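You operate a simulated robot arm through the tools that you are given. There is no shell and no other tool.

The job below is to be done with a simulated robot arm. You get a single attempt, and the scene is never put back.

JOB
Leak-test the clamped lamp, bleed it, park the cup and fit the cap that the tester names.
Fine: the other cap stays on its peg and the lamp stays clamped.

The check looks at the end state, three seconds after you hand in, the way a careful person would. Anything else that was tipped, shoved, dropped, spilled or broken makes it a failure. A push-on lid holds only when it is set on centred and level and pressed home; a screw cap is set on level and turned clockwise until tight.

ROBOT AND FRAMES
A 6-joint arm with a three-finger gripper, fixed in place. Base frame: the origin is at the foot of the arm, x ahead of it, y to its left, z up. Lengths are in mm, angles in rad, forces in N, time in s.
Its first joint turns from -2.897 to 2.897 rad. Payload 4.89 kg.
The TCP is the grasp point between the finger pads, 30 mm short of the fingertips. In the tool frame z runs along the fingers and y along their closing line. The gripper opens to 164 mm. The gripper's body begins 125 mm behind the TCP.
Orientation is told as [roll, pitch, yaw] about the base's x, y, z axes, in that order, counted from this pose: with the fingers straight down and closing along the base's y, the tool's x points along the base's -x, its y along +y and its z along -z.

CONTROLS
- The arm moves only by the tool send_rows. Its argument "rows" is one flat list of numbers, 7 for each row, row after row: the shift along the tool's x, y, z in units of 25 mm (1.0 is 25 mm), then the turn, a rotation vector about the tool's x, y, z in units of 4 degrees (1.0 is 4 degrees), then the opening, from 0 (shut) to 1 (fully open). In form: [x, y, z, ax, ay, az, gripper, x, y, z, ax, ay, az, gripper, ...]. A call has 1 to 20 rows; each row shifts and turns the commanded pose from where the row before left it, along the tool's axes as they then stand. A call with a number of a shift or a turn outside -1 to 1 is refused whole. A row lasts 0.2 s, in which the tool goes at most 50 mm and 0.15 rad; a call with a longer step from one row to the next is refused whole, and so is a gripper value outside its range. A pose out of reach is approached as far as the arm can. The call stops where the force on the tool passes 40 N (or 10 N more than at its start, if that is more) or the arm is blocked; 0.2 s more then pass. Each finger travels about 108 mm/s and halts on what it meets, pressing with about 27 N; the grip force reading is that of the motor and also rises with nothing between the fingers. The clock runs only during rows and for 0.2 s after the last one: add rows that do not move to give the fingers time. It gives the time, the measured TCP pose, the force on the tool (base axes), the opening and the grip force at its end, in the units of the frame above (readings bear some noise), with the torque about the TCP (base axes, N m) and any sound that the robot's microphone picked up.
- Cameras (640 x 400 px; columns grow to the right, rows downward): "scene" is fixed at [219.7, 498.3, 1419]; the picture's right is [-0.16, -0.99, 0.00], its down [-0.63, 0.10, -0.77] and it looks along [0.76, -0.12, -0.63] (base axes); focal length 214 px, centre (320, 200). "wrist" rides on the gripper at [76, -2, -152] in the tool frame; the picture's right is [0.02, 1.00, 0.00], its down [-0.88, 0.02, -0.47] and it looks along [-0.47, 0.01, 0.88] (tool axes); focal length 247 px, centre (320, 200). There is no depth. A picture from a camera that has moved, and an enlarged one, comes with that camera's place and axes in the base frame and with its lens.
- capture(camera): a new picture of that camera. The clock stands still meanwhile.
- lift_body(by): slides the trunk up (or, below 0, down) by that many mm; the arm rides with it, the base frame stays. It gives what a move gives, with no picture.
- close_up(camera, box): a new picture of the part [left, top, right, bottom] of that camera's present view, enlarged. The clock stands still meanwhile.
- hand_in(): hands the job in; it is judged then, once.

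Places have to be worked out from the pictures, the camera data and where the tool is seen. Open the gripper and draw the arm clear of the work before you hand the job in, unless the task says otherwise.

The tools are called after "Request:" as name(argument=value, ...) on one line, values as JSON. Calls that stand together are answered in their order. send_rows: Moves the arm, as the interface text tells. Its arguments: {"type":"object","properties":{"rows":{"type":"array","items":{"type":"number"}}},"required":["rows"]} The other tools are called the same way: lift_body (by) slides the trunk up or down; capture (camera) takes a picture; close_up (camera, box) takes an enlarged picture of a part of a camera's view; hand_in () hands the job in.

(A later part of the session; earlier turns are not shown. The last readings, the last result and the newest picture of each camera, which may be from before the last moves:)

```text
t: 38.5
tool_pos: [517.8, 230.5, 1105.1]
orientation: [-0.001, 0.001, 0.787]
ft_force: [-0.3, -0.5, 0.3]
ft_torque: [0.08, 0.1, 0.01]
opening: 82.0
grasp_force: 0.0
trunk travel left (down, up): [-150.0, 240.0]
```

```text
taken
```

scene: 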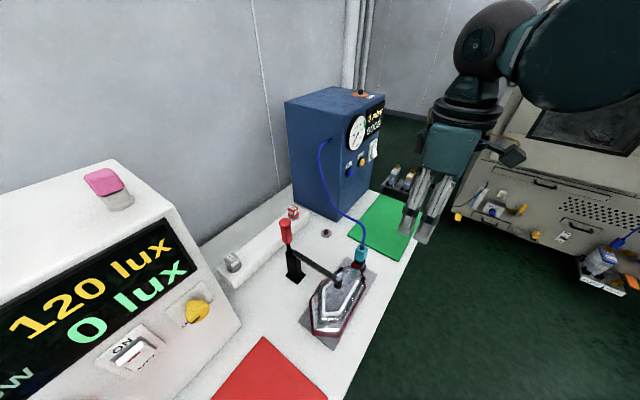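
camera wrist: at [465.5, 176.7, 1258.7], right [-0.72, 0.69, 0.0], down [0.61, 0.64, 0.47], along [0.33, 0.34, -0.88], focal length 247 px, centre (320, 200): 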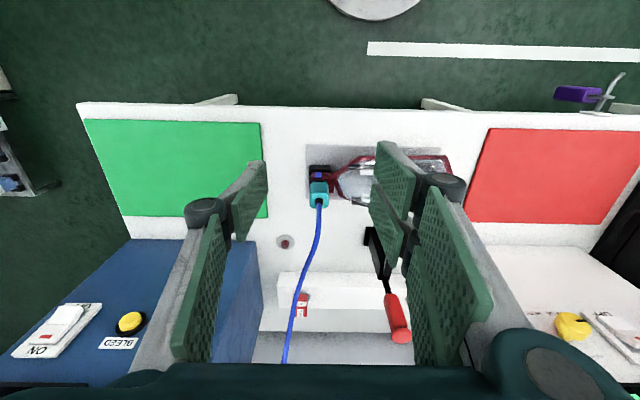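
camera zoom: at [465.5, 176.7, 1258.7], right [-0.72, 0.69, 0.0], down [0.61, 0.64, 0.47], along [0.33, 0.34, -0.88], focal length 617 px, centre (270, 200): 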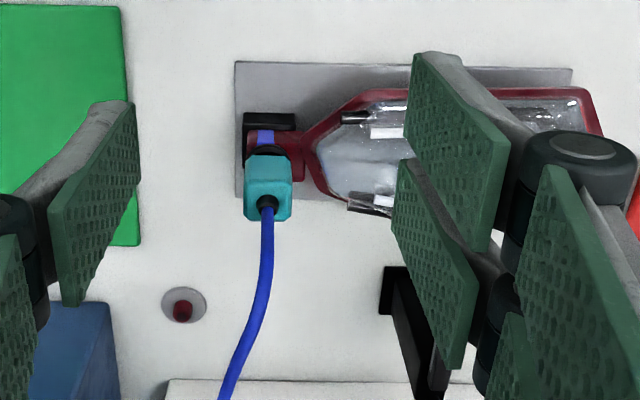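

The cup is about 30 mm wide and its hose leaves through the top. I also see that the gripper's +y side is a pair of prongs. I zoom in on the port from the scene camera to judge finger clearance next to the lamp.

Request:
close_up(camera="scene", box=[335, 232, 385, 282])

Request:
close_up(camera="wrist", box=[290, 150, 360, 220])

Request:
close_up(camera="scene", box=[380, 110, 480, 260])

```text
8.00 times, centred on (360, 257) of scene
camera zoom: at [219.7, 498.3, 1419.0], right [-0.16, -0.99, 0.0], down [-0.63, 0.1, -0.77], along [0.76, -0.12, -0.63], focal length 1716 px, centre (0, -256)
```

zoom: 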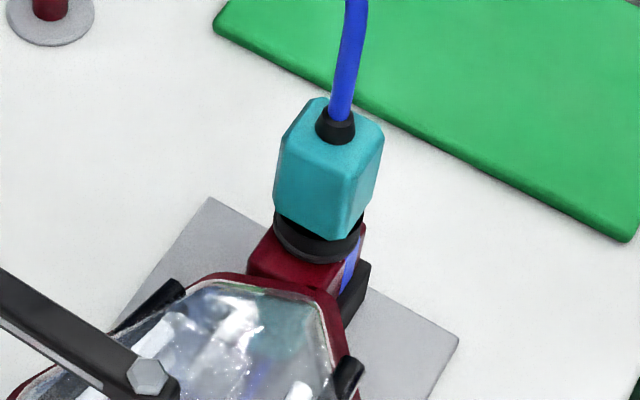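

```text
5.71 times, centred on (325, 185) of wrist
camera zoom: at [465.5, 176.7, 1258.7], right [-0.72, 0.69, 0.0], down [0.61, 0.64, 0.47], along [0.33, 0.34, -0.88], focal length 1411 px, centre (291, 286)
```

zoom: 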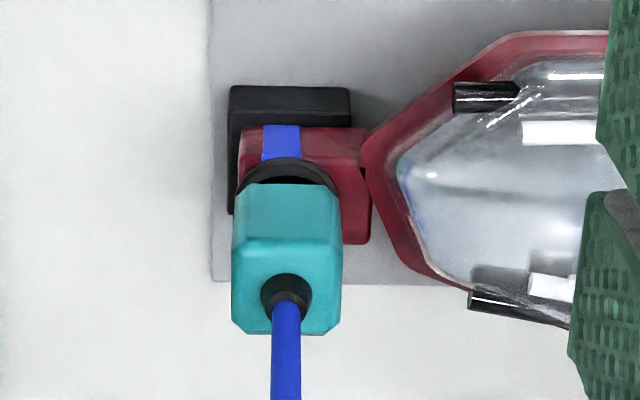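

```text
2.67 times, centred on (430, 185) of scene
camera zoom: at [219.7, 498.3, 1419.0], right [-0.16, -0.99, 0.0], down [-0.63, 0.1, -0.77], along [0.76, -0.12, -0.63], focal length 572 px, centre (27, 240)
```

zoom: 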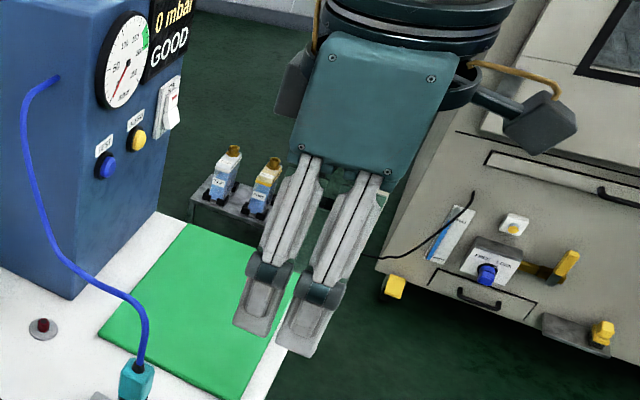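

The cup is a 30 mm square block aligned with the 45° frame, centred at about (598,313) with its body at z≈868–905. The hose arches toward the tester, so at yaw 45° it exits through the open side between the fingers. I move to above the cup, staying above the hose arch, and check.

Request:
send_rows(rows=[-0.765, 0.01, 0.3, 0, 0, 0, 0.5, -0.765, 0.01, 0.3, 0, 0, 0, 0.5, -0.765, 0.01, 0.3, 0, 0, 0, 0.5, -0.765, 0.01, 0.3, 0, 0, 0, 0.5, -0.765, 0.01, 0.3, 0, 0, 0, 0.5, -0.765, 0.01, 0.3, 0, 0, 0, 0.5])

Request:
capture(camera="wrist")

Request:
close_up(camera="scene", box=[300, 150, 440, 290])

```text
t: 39.9
tool_pos: [598.8, 312.9, 1062.5]
orientation: [0.0, -0.002, 0.788]
ft_force: [-1.0, -0.2, 0.7]
ft_torque: [0.11, -0.13, -0.01]
opening: 82.0
grasp_force: 0.1
trunk travel left (down, up): [-150.0, 240.0]
```

```text
taken
camera wrist: at [546.2, 258.4, 1215.6], right [-0.72, 0.69, 0.0], down [0.61, 0.64, 0.47], along [0.33, 0.34, -0.88], focal length 247 px, centre (320, 200)
```

wrist: 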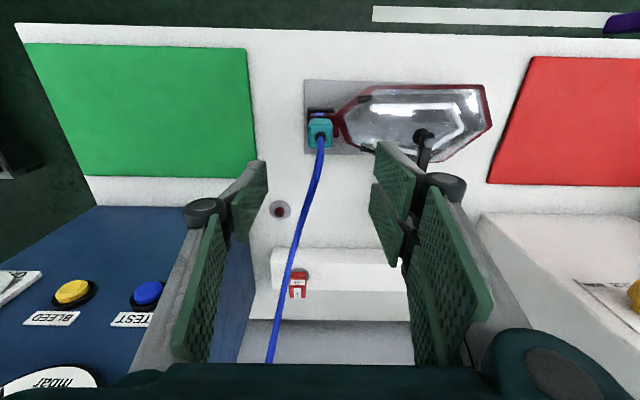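

```text
2.86 times, centred on (370, 220) of scene
camera zoom: at [219.7, 498.3, 1419.0], right [-0.16, -0.99, 0.0], down [-0.63, 0.1, -0.77], along [0.76, -0.12, -0.63], focal length 613 px, centre (177, 143)
```

zoom: 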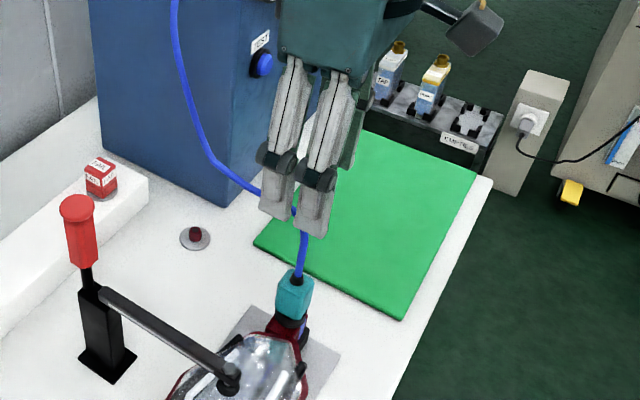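

I zoom on the cup from here to refine its centre relative to the tool before descending.

Request:
close_up(camera="wrist", box=[280, 80, 380, 180])

```text
4.00 times, centred on (330, 130) of wrist
camera zoom: at [546.2, 258.4, 1215.6], right [-0.72, 0.69, 0.0], down [0.61, 0.64, 0.47], along [0.33, 0.34, -0.88], focal length 988 px, centre (280, 480)
```

zoom: 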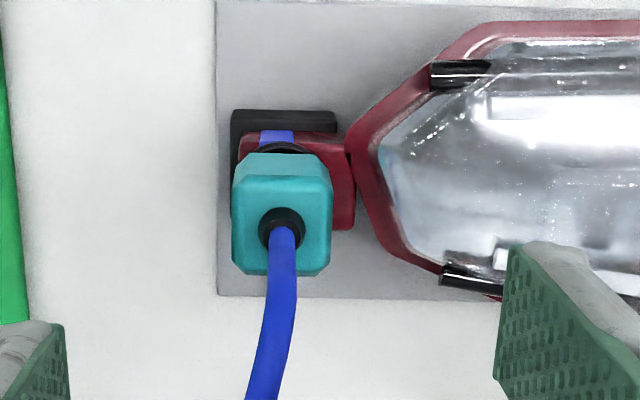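

The cup centre is at (h 644, y −203) and the TCP is at (644, −204), so they are well aligned. I descend to z≈950 with the opening reduced to about 62 mm and check for clearance.

Request:
send_rows(rows=[0, 0.03, 0.75, 0, 0, 0, 0.38, 0, 0, 0.75, 0, 0, 0, 0.38, 0, 0, 0.75, 0, 0, 0, 0.38, 0, 0, 0.75, 0, 0, 0, 0.38, 0, 0, 0.75, 0, 0, 0, 0.38, 0, 0, 0.75, 0, 0, 0, 0.38])

Request:
capture(camera="wrist")

Request:
close_up(camera="scene", box=[310, 180, 420, 290])

```text
t: 41.3
tool_pos: [597.6, 310.8, 947.9]
orientation: [0.0, 0.0, 0.786]
ft_force: [-0.4, 0.4, 0.0]
ft_torque: [0.01, -0.02, 0.0]
opening: 62.1
grasp_force: 0.1
trunk travel left (down, up): [-150.0, 240.0]
```

```text
taken
camera wrist: at [544.8, 259.3, 1101.4], right [-0.72, 0.69, 0.0], down [0.61, 0.64, 0.47], along [0.33, 0.34, -0.88], focal length 247 px, centre (320, 200)
```

wrist: 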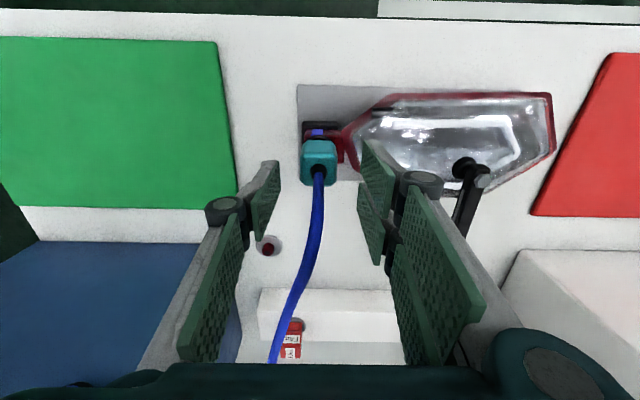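

```text
3.64 times, centred on (365, 235) of scene
camera zoom: at [219.7, 498.3, 1419.0], right [-0.16, -0.99, 0.0], down [-0.63, 0.1, -0.77], along [0.76, -0.12, -0.63], focal length 780 px, centre (156, 73)
```

zoom: 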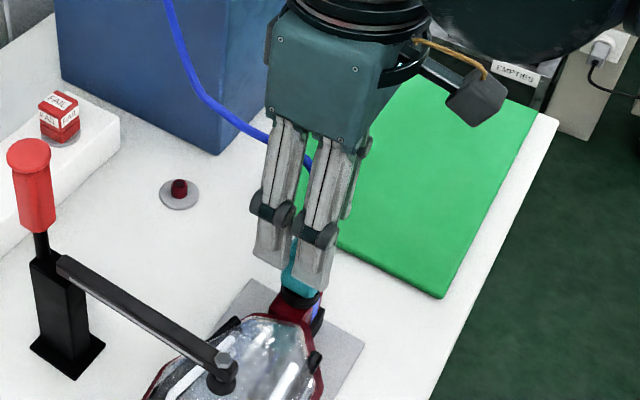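

The descent is clear so far. I zoom in once more at this closer range to pin down the cup's top and bottom heights before the final descent.

Request:
close_up(camera="wrist", box=[250, 100, 410, 250])

Request:
close_up(camera="scene", box=[335, 225, 385, 275])

```text
2.67 times, centred on (330, 175) of wrist
camera zoom: at [544.8, 259.3, 1101.4], right [-0.72, 0.69, 0.0], down [0.61, 0.64, 0.47], along [0.33, 0.34, -0.88], focal length 659 px, centre (293, 267)
```

zoom: 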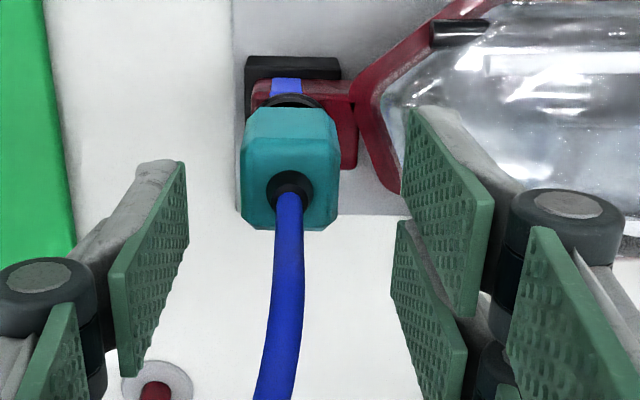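

```text
8.00 times, centred on (360, 250) of scene
camera zoom: at [219.7, 498.3, 1419.0], right [-0.16, -0.99, 0.0], down [-0.63, 0.1, -0.77], along [0.76, -0.12, -0.63], focal length 1716 px, centre (0, -200)
```

zoom: 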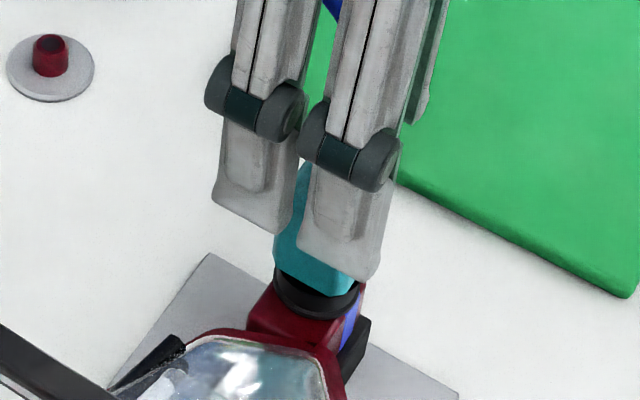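

Cup body is z≈869–905 and the tool is within 2 mm of its centre. I descend to TCP z≈899, so the fingertips sit at the cup's bottom edge above the ring, then close.

Request:
send_rows(rows=[-0.06, 0.06, 0.6, 0, 0, 0, 0.38, 0, 0, 0.6, 0, 0, 0, 0.38, 0, 0, 0.4, 0, 0, 0, 0.38, 0, 0, 0.32, 0, 0, 0, 0.38, 0, 0, 0, 0, 0, 0, 0.38])

Request:
close_up(camera="scene", box=[335, 225, 385, 275])

Request:
close_up(camera="wrist", box=[220, 80, 420, 280])

```text
t: 42.5
tool_pos: [598.1, 313.9, 898.2]
orientation: [0.0, -0.001, 0.787]
ft_force: [-0.1, 0.2, -0.3]
ft_torque: [0.0, 0.02, -0.01]
opening: 62.4
grasp_force: 0.1
trunk travel left (down, up): [-150.0, 240.0]
```

```text
8.00 times, centred on (360, 250) of scene
camera zoom: at [219.7, 498.3, 1419.0], right [-0.16, -0.99, 0.0], down [-0.63, 0.1, -0.77], along [0.76, -0.12, -0.63], focal length 1716 px, centre (0, -200)
```

zoom: 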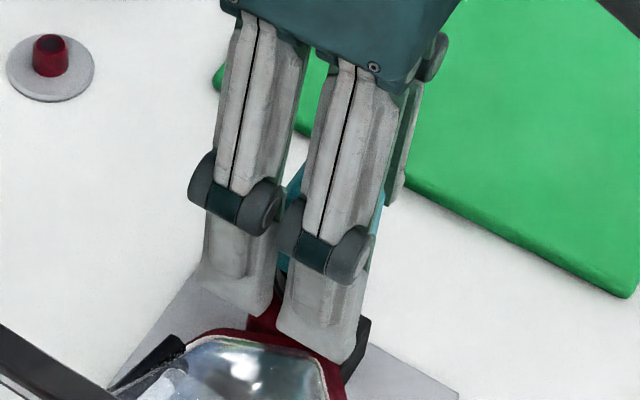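

```text
2.00 times, centred on (320, 180) of wrist
camera zoom: at [544.8, 261.4, 1052.6], right [-0.72, 0.69, 0.0], down [0.61, 0.64, 0.47], along [0.33, 0.34, -0.88], focal length 494 px, centre (320, 240)
```

zoom: 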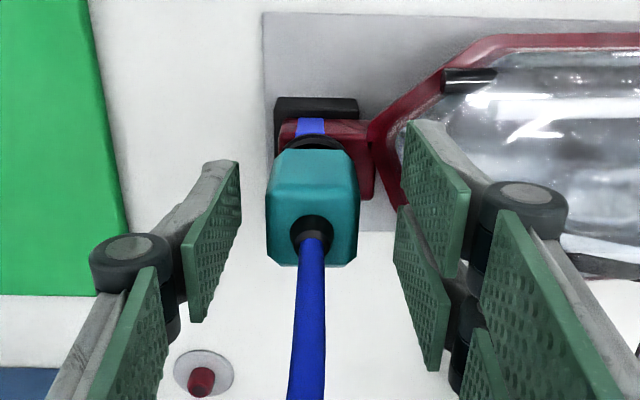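

Fingers straddle the cup and nothing has been touched. I nudge 1.5 mm toward −y to centre and close on the cup.

Request:
send_rows(rows=[0, -0.06, 0, 0, 0, 0, 0.38, 0, 0, 0, 0, 0, 0, 0.25, 0, 0, 0, 0, 0, 0, 0.1, 0, 0, 0, 0, 0, 0, 0.05, 0, 0, 0, 0, 0, 0, 0.05])

Request:
capture(camera="wrist")

```text
t: 43.7
tool_pos: [598.7, 313.3, 900.4]
orientation: [-0.001, 0.001, 0.788]
ft_force: [8.7, -8.5, 1.6]
ft_torque: [-0.33, -0.32, -0.04]
opening: 31.3
grasp_force: 27.2
trunk travel left (down, up): [-150.0, 240.0]
```

```text
taken
camera wrist: at [546.2, 259.6, 1053.0], right [-0.72, 0.69, 0.0], down [0.61, 0.64, 0.47], along [0.33, 0.34, -0.88], focal length 247 px, centre (320, 200)
```

wrist: 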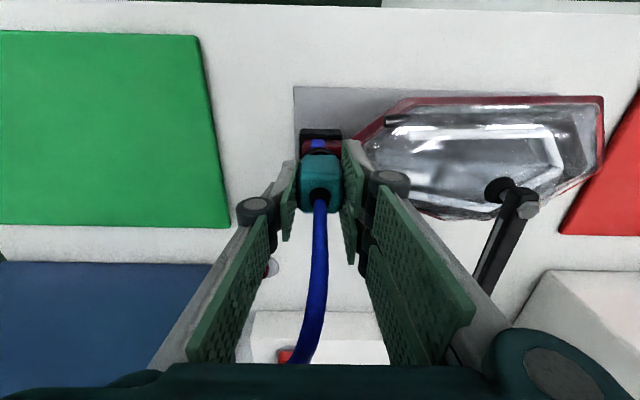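

The cup is gripped (opening 31.3 mm), but there is a 12 N side load toward −y_t. I shift the tool about 1 mm that way to relieve it before pulling.

Request:
send_rows(rows=[0, -0.04, 0, 0, 0, 0, 0.05, 0, 0, 0, 0, 0, 0, 0.05])

```text
t: 44.3
tool_pos: [598.0, 312.8, 898.8]
orientation: [0.001, 0.001, 0.789]
ft_force: [1.3, -10.0, -1.0]
ft_torque: [-0.36, 0.05, -0.02]
opening: 31.3
grasp_force: 27.5
trunk travel left (down, up): [-150.0, 240.0]
```

Some side load remains (about −8 N in y_t and −6 N in h). I ease a bit more in those directions.

Request:
send_rows(rows=[0.03, -0.05, 0, 0, 0, 0, 0.05, 0, 0, 0, 0, 0, 0, 0.05])

```text
t: 44.9
tool_pos: [600.3, 314.7, 899.6]
orientation: [0.0, 0.001, 0.786]
ft_force: [-0.5, 0.2, 0.1]
ft_torque: [0.0, 0.0, 0.0]
opening: 31.5
grasp_force: 26.6
trunk travel left (down, up): [-150.0, 240.0]
```

The loads are zero now. I pull straight up gently and watch the force.

Request:
send_rows(rows=[0, 0, -0.2, 0, 0, 0, 0.05, 0, 0, -0.2, 0, 0, 0, 0.05, 0, 0, -0.2, 0, 0, 0, 0.05])

Request:
close_up(camera="scene", box=[335, 215, 395, 275])

```text
t: 45.7
tool_pos: [598.1, 311.9, 913.0]
orientation: [-0.001, -0.001, 0.787]
ft_force: [-0.5, -0.9, -1.0]
ft_torque: [0.0, 0.0, 0.0]
opening: 31.2
grasp_force: 26.9
trunk travel left (down, up): [-150.0, 240.0]
```

```text
6.67 times, centred on (365, 245) of scene
camera zoom: at [219.7, 498.3, 1419.0], right [-0.16, -0.99, 0.0], down [-0.63, 0.1, -0.77], along [0.76, -0.12, -0.63], focal length 1430 px, centre (20, -100)
```

zoom: 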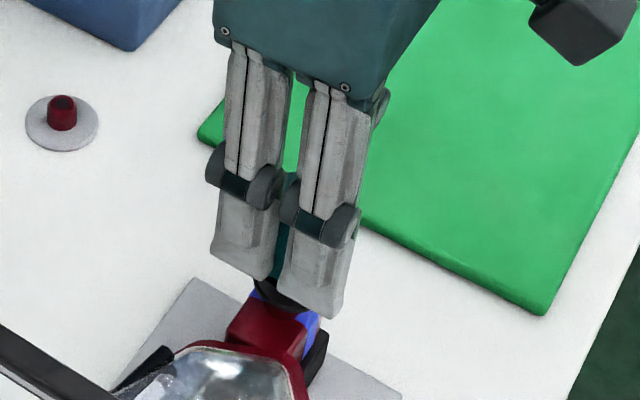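

The cup comes up freely, taking its black seal ring with it. I lift it well clear.

Request:
send_rows(rows=[0, 0, -0.4, 0, 0, 0, 0.05, 0, 0, -0.6, 0, 0, 0, 0.05, 0, 0, -0.8, 0, 0, 0, 0.05, 0, 0, -0.8, 0, 0, 0, 0.05, 0, 0, -0.8, 0, 0, 0, 0.05, 0, 0, -0.8, 0, 0, 0, 0.05])

Request:
close_up(camera="scene", box=[315, 195, 405, 285])

Request:
capture(camera="wrist")

```text
t: 47.1
tool_pos: [598.6, 310.3, 1019.9]
orientation: [-0.002, -0.001, 0.787]
ft_force: [0.7, 0.1, -1.7]
ft_torque: [-0.04, 0.03, -0.02]
opening: 31.3
grasp_force: 27.1
trunk travel left (down, up): [-150.0, 240.0]
```

```text
4.44 times, centred on (360, 240) of scene
camera zoom: at [219.7, 498.3, 1419.0], right [-0.16, -0.99, 0.0], down [-0.63, 0.1, -0.77], along [0.76, -0.12, -0.63], focal length 953 px, centre (142, 22)
```

zoom: 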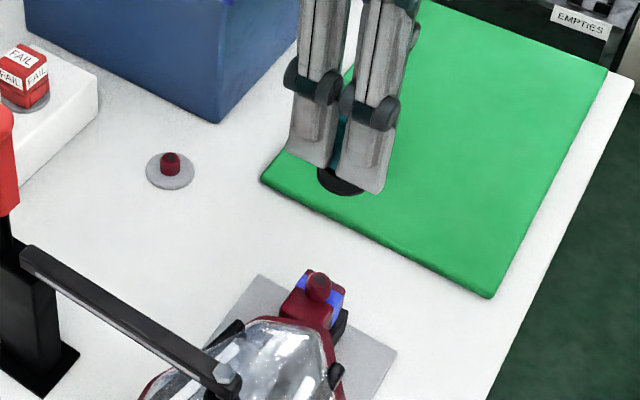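

```text
taken
camera wrist: at [546.8, 257.0, 1173.9], right [-0.72, 0.69, 0.0], down [0.61, 0.64, 0.47], along [0.33, 0.34, -0.88], focal length 247 px, centre (320, 200)
```

wrist: 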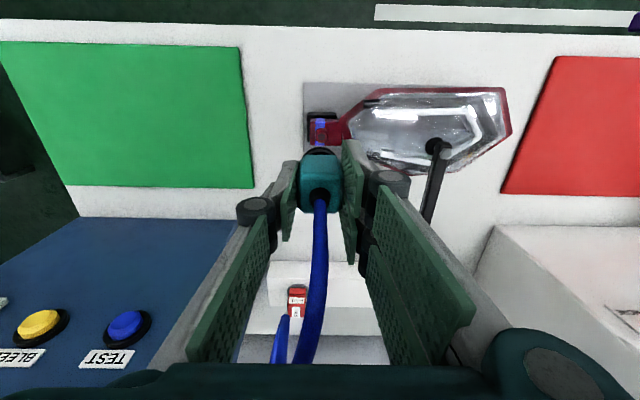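

The lamp's port stub is exposed now. I zoom on it and on the bench peg to see whether it is plain (push-on) or threaded.

Request:
close_up(camera="scene", box=[348, 250, 378, 275])

Request:
close_up(camera="scene", box=[310, 215, 345, 245])

Request:
close_up(camera="wrist", box=[270, 90, 390, 220])

Request:
close_up(camera="scene", box=[210, 240, 260, 280])

```text
16.00 times, centred on (363, 262) of scene
camera zoom: at [219.7, 498.3, 1419.0], right [-0.16, -0.99, 0.0], down [-0.63, 0.1, -0.77], along [0.76, -0.12, -0.63], focal length 3432 px, centre (-368, -800)
```

zoom: 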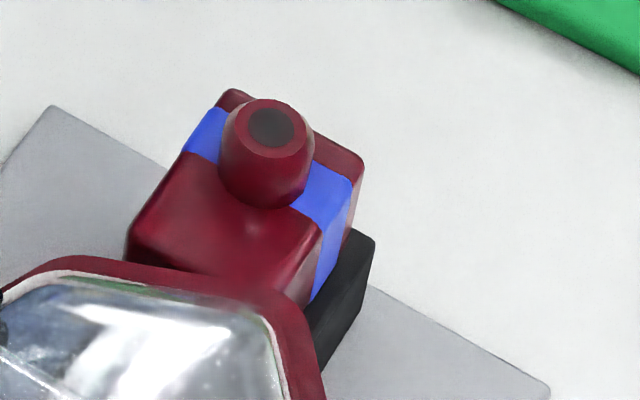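

```text
13.33 times, centred on (328, 230) of scene
camera zoom: at [219.7, 498.3, 1419.0], right [-0.16, -0.99, 0.0], down [-0.63, 0.1, -0.77], along [0.76, -0.12, -0.63], focal length 2860 px, centre (220, -200)
```

zoom: 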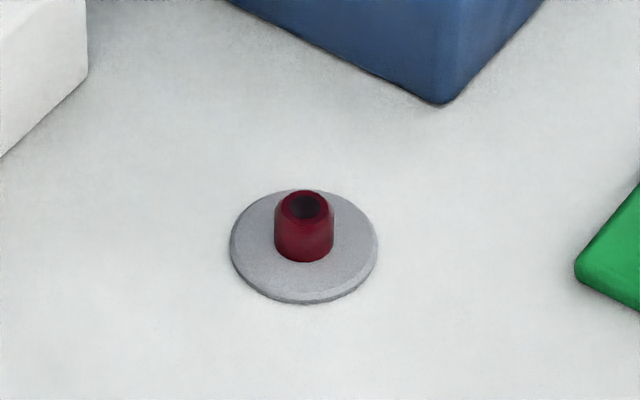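

```text
3.08 times, centred on (330, 155) of wrist
camera zoom: at [546.8, 257.0, 1173.9], right [-0.72, 0.69, 0.0], down [0.61, 0.64, 0.47], along [0.33, 0.34, -0.88], focal length 760 px, centre (289, 338)
```

zoom: 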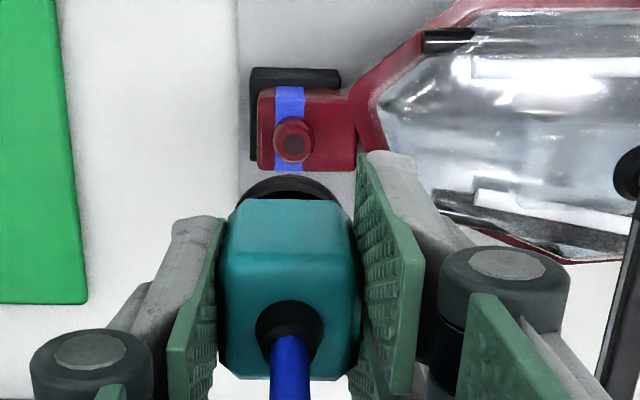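

```text
10.00 times, centred on (235, 260) of scene
camera zoom: at [219.7, 498.3, 1419.0], right [-0.16, -0.99, 0.0], down [-0.63, 0.1, -0.77], along [0.76, -0.12, -0.63], focal length 2145 px, centre (1170, -400)
```

zoom: 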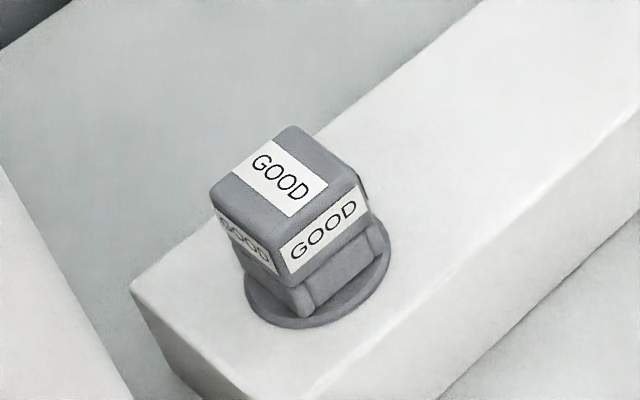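

The port stub and bench peg are both plain tapered studs, so the cap is push-on. The cup's ring bottom sits about 57 mm below the TCP. To keep the palm clear of the tester's corner at the park peg, I rotate the tool to yaw ≈ −25° here, at height, before carrying the cup over.

Request:
send_rows(rows=[0, 0, 0, 0, 0, 0.5, 0.05, 0, 0, 0, 0, 0, 1, 0.05, 0, 0, 0, 0, 0, 1, 0.05, 0, 0, 0, 0, 0, 1, 0.05, 0, 0, 0, 0, 0, 1, 0.05, 0, 0, 0, 0, 0, 1, 0.05, 0, 0, 0, 0, 0, 1, 0.05, 0, 0, 0, 0, 0, 1, 0.05, 0, 0, 0, 0, 0, 1, 0.05, 0, 0, 0, 0, 0, 1, 0.05, 0, 0, 0, 0, 0, 1, 0.05, 0, 0, 0, 0, 0, 1, 0.05, 0, 0, 0, 0, 0, 1, 0.05, 0, 0, 0, 0, 0, 1, 0.05, 0, 0, 0, 0, 0, 1, 0.05, 0, 0, 0, 0, 0, 1, 0.05, 0, 0, 0, 0, 0, 1, 0.05, 0, 0, 0, 0, 0, 1, 0.05])

Request:
capture(camera="scene")

Request:
capture(camera="wrist")

```text
t: 50.9
tool_pos: [600.7, 311.3, 1019.4]
orientation: [-0.001, 0.0, -0.436]
ft_force: [0.1, 0.5, -1.3]
ft_torque: [-0.03, 0.0, 0.03]
opening: 31.4
grasp_force: 26.5
trunk travel left (down, up): [-150.0, 240.0]
```

```text
taken
```

scene: 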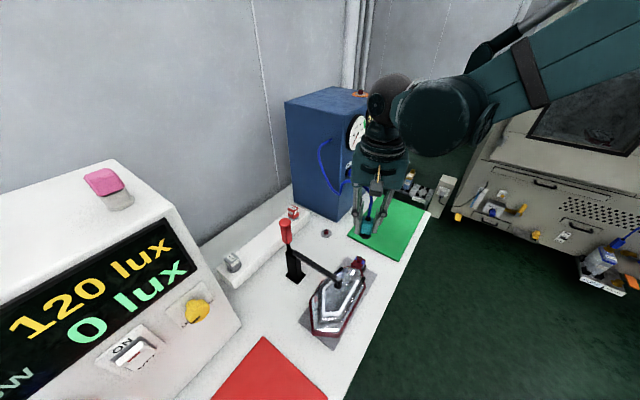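

```text
taken
camera wrist: at [529.7, 344.4, 1173.7], right [0.4, 0.92, 0.0], down [0.81, -0.35, 0.47], along [0.43, -0.19, -0.88], focal length 247 px, centre (320, 200)
```

wrist: 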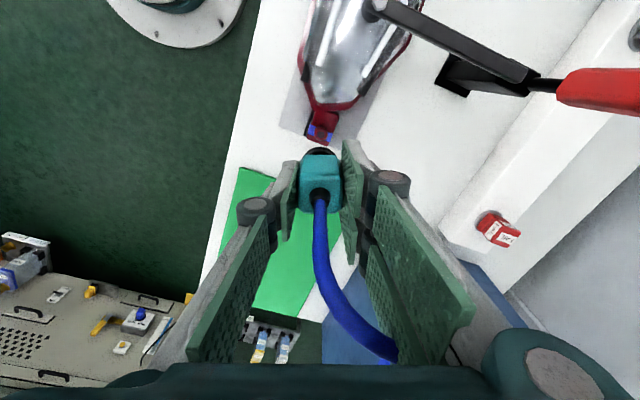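

The rotation went fine. I zoom to see where the port stub sits in the wrist image, as an alignment reference to reproduce over the park peg.

Request:
close_up(camera="wrist", box=[280, 90, 360, 170])

```text
5.00 times, centred on (320, 130) of wrist
camera zoom: at [529.7, 344.4, 1173.7], right [0.4, 0.92, 0.0], down [0.81, -0.35, 0.47], along [0.43, -0.19, -0.88], focal length 1235 px, centre (320, 550)
```

zoom: 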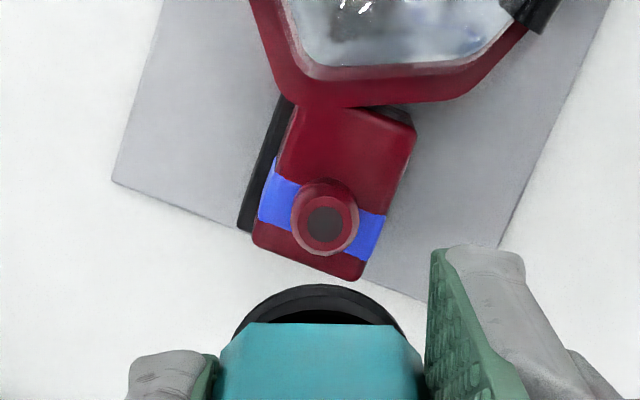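

The reference is established: the cup axis is offset only about 1–2 mm from the tool axis. I carry the cup over to above the park peg, near (780,385), with the ring about 100 mm above the peg.

Request:
send_rows(rows=[-0.656, 0.711, 0.2, 0, 0, 0, 0.05, -0.656, 0.711, 0.2, 0, 0, 0, 0.05, -0.656, 0.711, 0.2, 0, 0, 0, 0.05, -0.656, 0.711, 0.2, 0, 0, 0, 0.05, -0.656, 0.711, 0.2, 0, 0, 0, 0.05, -0.656, 0.711, 0.2, 0, 0, 0, 0.05, -0.656, 0.711, 0.2, 0, 0, 0, 0.05, -0.656, 0.711, 0.2, 0, 0, 0, 0.05, 0, 0, 0, 0, 0, 0, 0.05])

Request:
capture(camera="wrist")

Request:
close_up(camera="scene", box=[270, 90, 430, 260])

```text
t: 52.9
tool_pos: [778.4, 387.0, 979.1]
orientation: [0.001, 0.0, -0.435]
ft_force: [-0.1, 0.2, -0.3]
ft_torque: [-0.04, 0.05, 0.0]
opening: 31.3
grasp_force: 27.0
trunk travel left (down, up): [-150.0, 240.0]
```

```text
taken
camera wrist: at [708.4, 419.2, 1133.4], right [0.4, 0.92, 0.0], down [0.81, -0.35, 0.47], along [0.43, -0.19, -0.88], focal length 247 px, centre (320, 200)
```

wrist: 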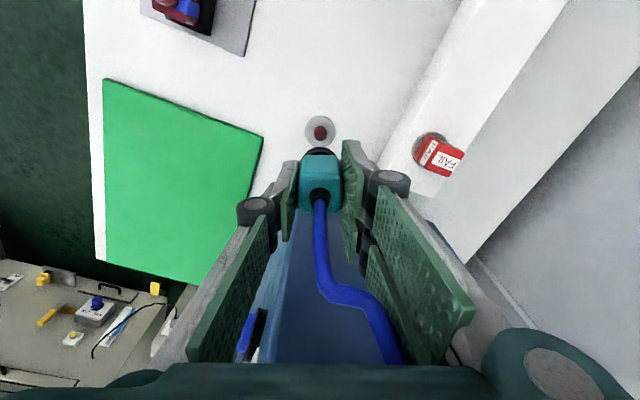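

```text
2.35 times, centred on (350, 175) of scene
camera zoom: at [219.7, 498.3, 1419.0], right [-0.16, -0.99, 0.0], down [-0.63, 0.1, -0.77], along [0.76, -0.12, -0.63], focal length 505 px, centre (249, 259)
```

zoom: 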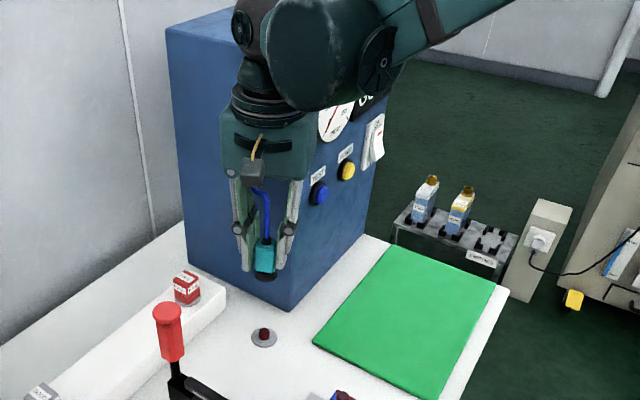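

The peg is visible just beyond the cup in the wrist view. I zoom to measure its offset precisely.

Request:
close_up(camera="wrist", box=[280, 90, 360, 170])

```text
5.00 times, centred on (320, 130) of wrist
camera zoom: at [708.4, 419.2, 1133.4], right [0.4, 0.92, 0.0], down [0.81, -0.35, 0.47], along [0.43, -0.19, -0.88], focal length 1235 px, centre (320, 550)
```

zoom: 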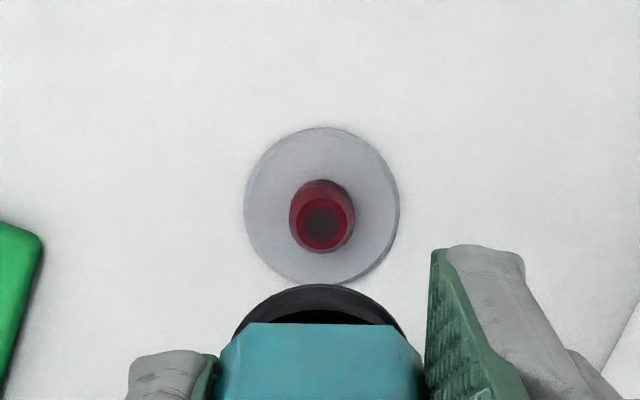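

The peg is about 3 mm ahead of the tool axis in this view. I also check where the cup itself sits in the gripper, using its visible edges.

Request:
close_up(camera="wrist", box=[270, 130, 370, 230])

```text
4.00 times, centred on (320, 180) of wrist
camera zoom: at [708.4, 419.2, 1133.4], right [0.4, 0.92, 0.0], down [0.81, -0.35, 0.47], along [0.43, -0.19, -0.88], focal length 988 px, centre (320, 280)
```

zoom: 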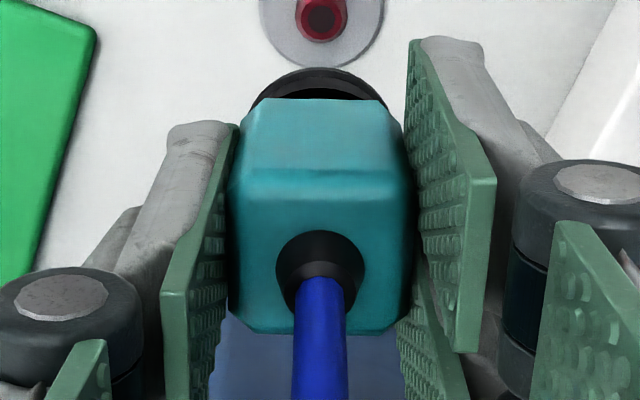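

Cup centre is roughly +1 mm ahead of the tool axis and the peg +3.4 mm, so I shift 2.4 mm forward and descend until the ring is about 18 mm above the peg's top.

Request:
send_rows(rows=[-0.096, -0.01, 0.5, 0, 0, 0, 0.05, 0, 0, 0.8, 0, 0, 0, 0.05, 0, 0, 0.8, 0, 0, 0, 0.05, 0, 0, 0.8, 0, 0, 0, 0.05, 0, 0, 0.8, 0, 0, 0, 0.05, 0, 0, 0.66, 0, 0, 0, 0.05, 0, 0, 0, 0, 0, 0, 0.05])

Request:
close_up(camera="wrist", box=[270, 100, 370, 200])

Request:
close_up(camera="scene", box=[300, 200, 360, 250])

```text
t: 54.5
tool_pos: [780.7, 385.4, 870.5]
orientation: [0.001, 0.0, -0.435]
ft_force: [-0.5, -1.4, -0.4]
ft_torque: [-0.03, 0.02, -0.01]
opening: 31.0
grasp_force: 26.9
trunk travel left (down, up): [-150.0, 240.0]
```

```text
4.00 times, centred on (320, 150) of wrist
camera zoom: at [711.1, 418.8, 1023.4], right [0.4, 0.92, 0.0], down [0.81, -0.35, 0.47], along [0.43, -0.19, -0.88], focal length 988 px, centre (320, 400)
```

zoom: 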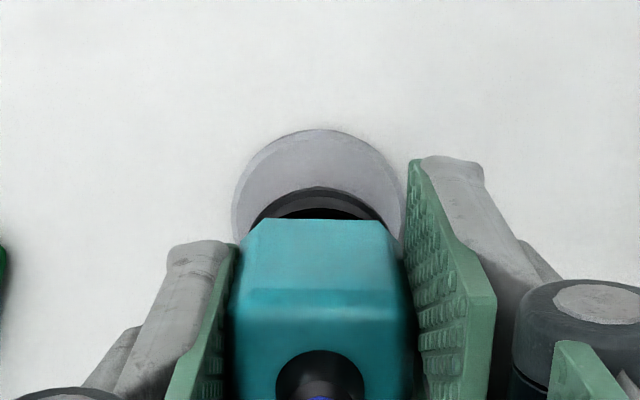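

```text
8.00 times, centred on (330, 225) of scene
camera zoom: at [219.7, 498.3, 1419.0], right [-0.16, -0.99, 0.0], down [-0.63, 0.1, -0.77], along [0.76, -0.12, -0.63], focal length 1716 px, centre (240, 0)
```

zoom: 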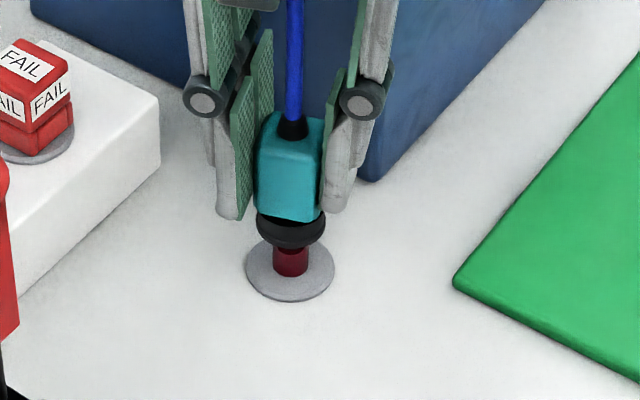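

The scene view shows the ring centred over the peg to within about 0.5 mm, and the wrist view suggests roughly 1 mm more forward. I apply 0.8 mm and lower gently onto the peg.

Request:
send_rows(rows=[-0.032, 0, 0.3, 0, 0, 0, 0.05, 0, 0, 0.3, 0, 0, 0, 0.05, 0, 0, 0.2, 0, 0, 0, 0.05, 0, 0, 0.15, 0, 0, 0, 0.05])

Request:
close_up(camera="scene", box=[300, 200, 360, 250])

```text
t: 55.5
tool_pos: [781.5, 385.0, 846.8]
orientation: [0.0, 0.0, -0.435]
ft_force: [-0.9, -0.2, -0.7]
ft_torque: [-0.03, -0.02, -0.01]
opening: 31.4
grasp_force: 26.8
trunk travel left (down, up): [-150.0, 240.0]
```

```text
8.00 times, centred on (330, 225) of scene
camera zoom: at [219.7, 498.3, 1419.0], right [-0.16, -0.99, 0.0], down [-0.63, 0.1, -0.77], along [0.76, -0.12, -0.63], focal length 1716 px, centre (240, 0)
```

zoom: 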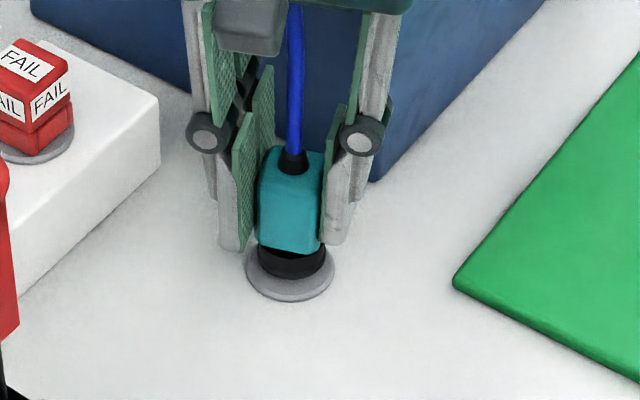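

The cup has slid over the peg without force. I continue down in small steps until it seats.

Request:
send_rows(rows=[0, 0, 0.15, 0, 0, 0, 0.05, 0, 0, 0.15, 0, 0, 0, 0.05, 0, 0, 0.12, 0, 0, 0, 0.05])

Request:
close_up(camera="scene", box=[300, 200, 360, 250])

```text
t: 56.3
tool_pos: [780.5, 386.3, 837.9]
orientation: [0.0, 0.0, -0.434]
ft_force: [4.0, 5.0, 25.8]
ft_torque: [0.16, -0.13, -0.01]
opening: 31.4
grasp_force: 27.0
trunk travel left (down, up): [-150.0, 240.0]
```

```text
8.00 times, centred on (330, 225) of scene
camera zoom: at [219.7, 498.3, 1419.0], right [-0.16, -0.99, 0.0], down [-0.63, 0.1, -0.77], along [0.76, -0.12, -0.63], focal length 1716 px, centre (240, 0)
```

zoom: 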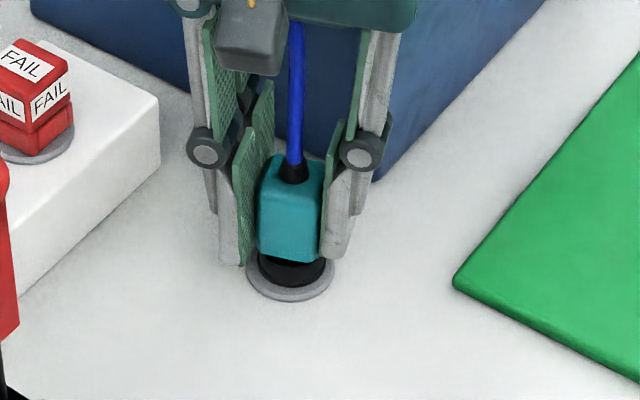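

There is 26 N of contact at z≈838, close to the expected seating height. I press slightly more to confirm it is fully home.

Request:
send_rows(rows=[0, 0, 0.05, 0, 0, 0, 0.05, 0, 0, 0, 0, 0, 0, 0.05])

Request:
close_up(camera="scene", box=[310, 215, 345, 245])

Request:
close_up(camera="wrist", box=[270, 100, 370, 200])

```text
t: 56.9
tool_pos: [781.4, 384.0, 834.5]
orientation: [0.0, -0.001, -0.435]
ft_force: [7.0, 7.1, 26.6]
ft_torque: [0.25, -0.18, -0.01]
opening: 31.4
grasp_force: 26.8
trunk travel left (down, up): [-150.0, 240.0]
```

```text
13.33 times, centred on (328, 230) of scene
camera zoom: at [219.7, 498.3, 1419.0], right [-0.16, -0.99, 0.0], down [-0.63, 0.1, -0.77], along [0.76, -0.12, -0.63], focal length 2860 px, centre (220, -200)
```

zoom: 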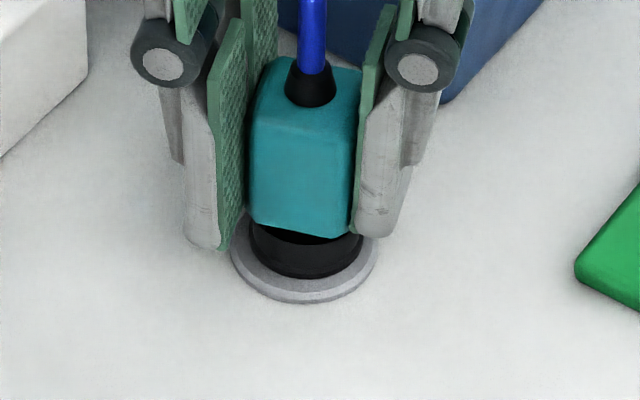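

```text
4.00 times, centred on (320, 150) of wrist
camera zoom: at [711.0, 417.7, 989.2], right [0.4, 0.92, 0.0], down [0.81, -0.35, 0.47], along [0.43, -0.19, -0.88], focal length 988 px, centre (320, 400)
```

zoom: 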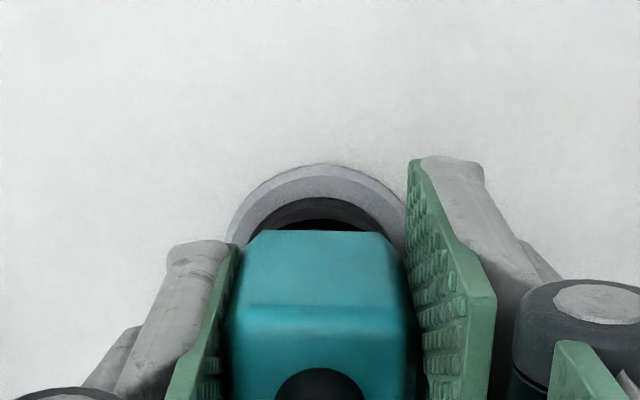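

The contact stays at 26 N because the cup slides slightly in the grip, so it may or may not be fully home. I release, rise a little, and inspect how it sits.

Request:
send_rows(rows=[0, 0, 0, 0, 0, 0, 0.25, 0, 0, 0, 0, 0, 0, 0.36, 0, 0, 0, 0, 0, 0, 0.36, 0, 0, -0.5, 0, 0, 0, 0.36, 0, 0, -1, 0, 0, 0, 0.36, 0, 0, -1, 0, 0, 0, 0.36, 0, 0, 0, 0, 0, 0, 0.36])

Request:
close_up(camera="scene", box=[310, 210, 350, 245])

Request:
capture(camera="wrist")

Request:
close_up(camera="wrist", box=[270, 100, 370, 200])

```text
t: 58.5
tool_pos: [779.9, 385.4, 898.6]
orientation: [0.0, 0.001, -0.435]
ft_force: [0.0, -0.3, 0.3]
ft_torque: [0.02, -0.07, -0.01]
opening: 59.0
grasp_force: 0.0
trunk travel left (down, up): [-150.0, 240.0]
```

```text
11.43 times, centred on (330, 228) of scene
camera zoom: at [219.7, 498.3, 1419.0], right [-0.16, -0.99, 0.0], down [-0.63, 0.1, -0.77], along [0.76, -0.12, -0.63], focal length 2451 px, centre (206, -114)
```

zoom: 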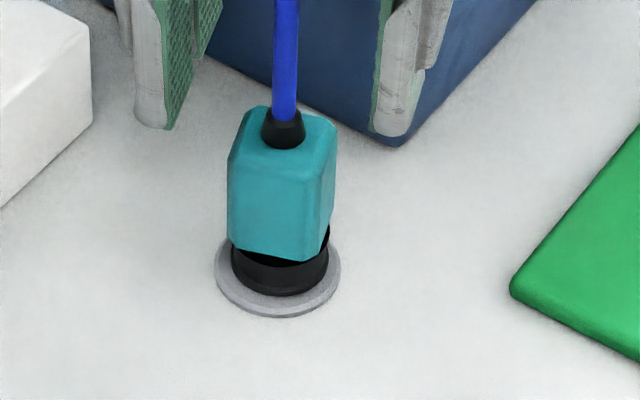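

```text
taken
camera wrist: at [710.6, 416.9, 1052.2], right [0.4, 0.92, 0.0], down [0.81, -0.35, 0.47], along [0.43, -0.19, -0.88], focal length 247 px, centre (320, 200)
```

wrist: 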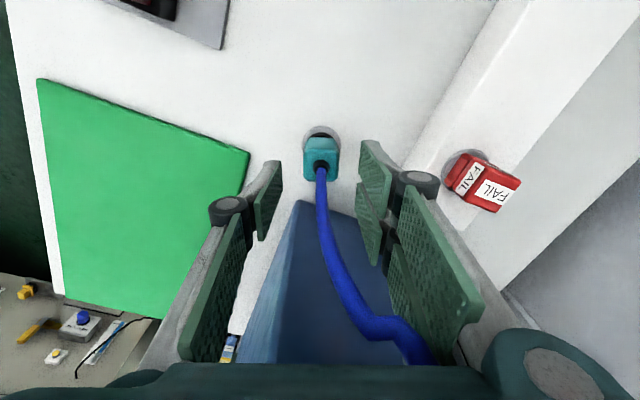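

```text
4.00 times, centred on (320, 150) of wrist
camera zoom: at [710.6, 416.9, 1052.2], right [0.4, 0.92, 0.0], down [0.81, -0.35, 0.47], along [0.43, -0.19, -0.88], focal length 988 px, centre (320, 400)
```

zoom: 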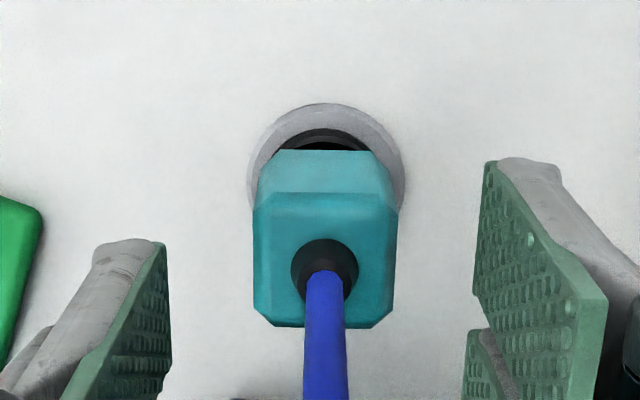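

The cup stands upright on the park peg and my geometry puts its ring within 0–3 mm of the disc. To make sure it is home, I re-grip it with the side load relieved (about 1 mm toward tool +y) and press down once more.

Request:
send_rows(rows=[-0.015, 0.04, 0.76, 0, 0, 0, 0.36, 0, 0, 0.75, 0, 0, 0, 0.36, 0, 0, 0.72, 0, 0, 0, 0.36, 0, 0, 0, 0, 0, 0, 0.2, 0, 0, 0, 0, 0, 0, 0.05, 0, 0, 0, 0, 0, 0, 0.05, 0, 0, 0, 0, 0, 0, 0.05])

Request:
close_up(camera="wrist", box=[270, 100, 370, 200])

```text
t: 60.1
tool_pos: [782.1, 385.3, 841.2]
orientation: [0.0, 0.001, -0.436]
ft_force: [-2.4, -0.6, 0.7]
ft_torque: [-0.04, 0.09, -0.01]
opening: 31.3
grasp_force: 27.7
trunk travel left (down, up): [-150.0, 240.0]
```

```text
4.00 times, centred on (320, 150) of wrist
camera zoom: at [711.7, 417.4, 995.0], right [0.4, 0.92, 0.0], down [0.81, -0.35, 0.47], along [0.43, -0.19, -0.88], focal length 988 px, centre (320, 400)
```

zoom: 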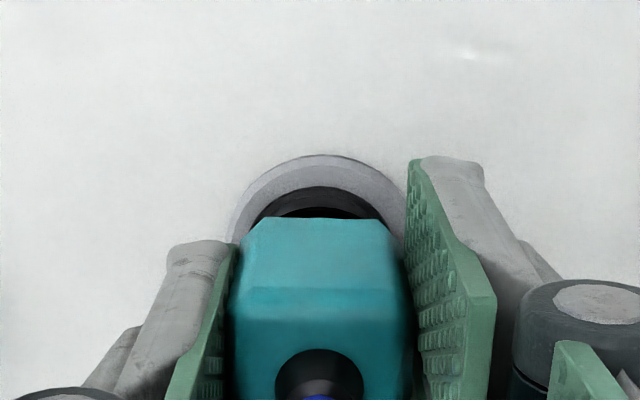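

The grip now matches the original on-lamp grip, with the cup about 57.8 mm lower than it was on the lamp. I press down to check whether it goes any further.

Request:
send_rows(rows=[0, 0, 0.06, 0, 0, 0, 0.0, 0, 0, 0.06, 0, 0, 0, 0.0, 0, 0, 0.0, 0, 0, 0, 0.0])

Request:
close_up(camera="wrist", box=[270, 100, 370, 200])

Request:
close_up(camera="scene", box=[310, 210, 350, 245])

```text
t: 60.9
tool_pos: [781.3, 386.6, 840.5]
orientation: [-0.001, -0.001, -0.433]
ft_force: [2.7, 6.0, 26.1]
ft_torque: [0.21, -0.1, 0.01]
opening: 31.3
grasp_force: 27.9
trunk travel left (down, up): [-150.0, 240.0]
```

```text
4.00 times, centred on (320, 150) of wrist
camera zoom: at [711.5, 417.3, 993.1], right [0.4, 0.92, 0.0], down [0.81, -0.35, 0.47], along [0.43, -0.19, -0.88], focal length 988 px, centre (320, 400)
```

zoom: 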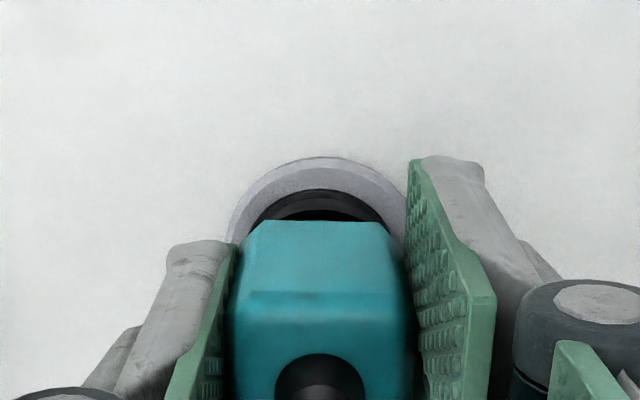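

```text
11.43 times, centred on (330, 228) of scene
camera zoom: at [219.7, 498.3, 1419.0], right [-0.16, -0.99, 0.0], down [-0.63, 0.1, -0.77], along [0.76, -0.12, -0.63], focal length 2451 px, centre (206, -114)
```

zoom: 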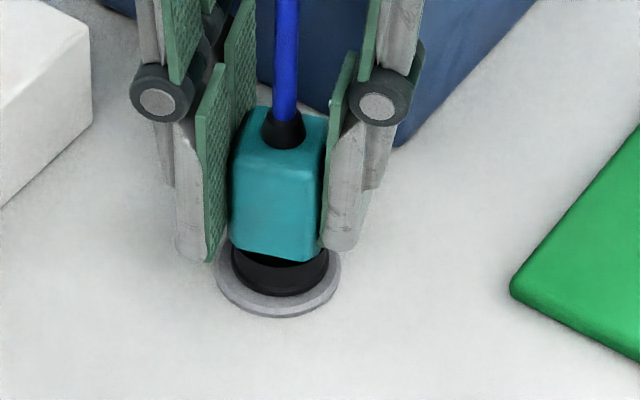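

The cup doesn't move under 26 N (a firm stop), so it is home on the park peg. I release and withdraw upward, then back away from the hose.

Request:
send_rows(rows=[0, 0, 0, 0, 0, 0, 0.2, 0, 0, 0, 0, 0, 0, 0.36, 0, 0, 0, 0, 0, 0, 0.36, 0, 0, -0.8, 0, 0, 0, 0.36, 0, 0, -1, 0, 0, 0, 0.36, 0, 0, -1, 0, 0, 0, 0.36, 0.3, 0, -1, 0, 0, 0, 0.36, 1, 0, -0.9, 0, 0, 0, 0.36, 1, 0, -0.9, 0, 0, 0, 0.36, 1, 0, -0.9, 0, 0, 0, 0.36, 1, 0, -0.9, 0, 0, 0, 0.36, 1, 0, -0.9, 0, 0, 0, 0.36])

Request:
capture(camera="scene")

Request:
capture(camera="wrist")

Request:
close_up(camera="scene", box=[290, 130, 390, 250])

```text
t: 63.5
tool_pos: [665.1, 441.4, 1046.6]
orientation: [0.002, 0.0, -0.434]
ft_force: [2.1, -0.2, -1.4]
ft_torque: [0.01, 0.19, 0.01]
opening: 58.9
grasp_force: 0.1
trunk travel left (down, up): [-150.0, 240.0]
```

```text
taken
```

scene: 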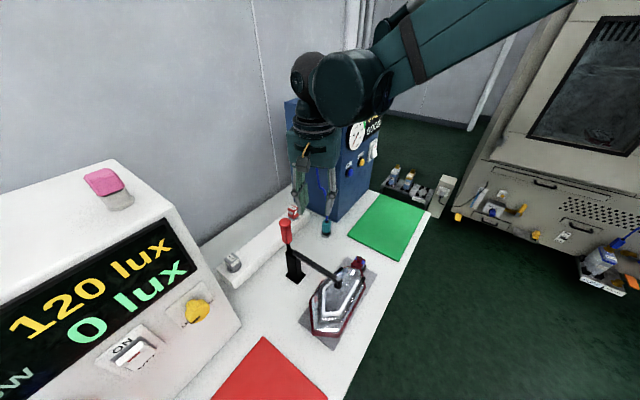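

```text
taken
camera wrist: at [594.1, 473.9, 1200.1], right [0.4, 0.92, 0.0], down [0.81, -0.35, 0.47], along [0.43, -0.19, -0.88], focal length 247 px, centre (320, 200)
```

wrist: 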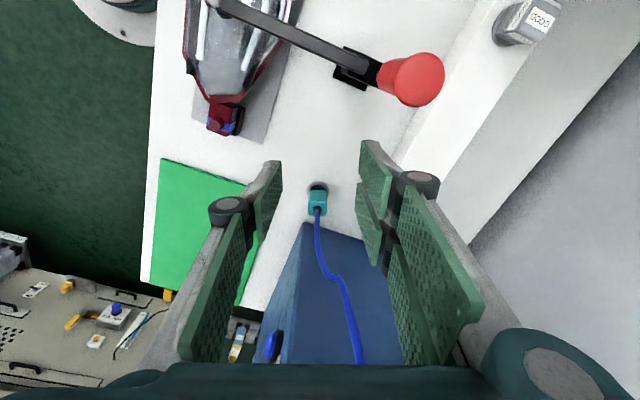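

```text
3.33 times, centred on (340, 190) of scene
camera zoom: at [219.7, 498.3, 1419.0], right [-0.16, -0.99, 0.0], down [-0.63, 0.1, -0.77], along [0.76, -0.12, -0.63], focal length 715 px, centre (253, 233)
```

zoom: 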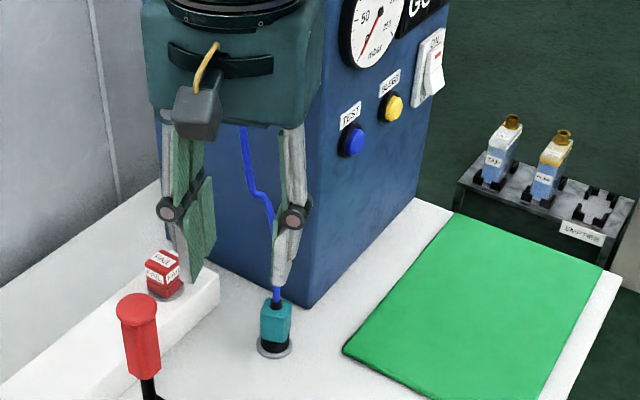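

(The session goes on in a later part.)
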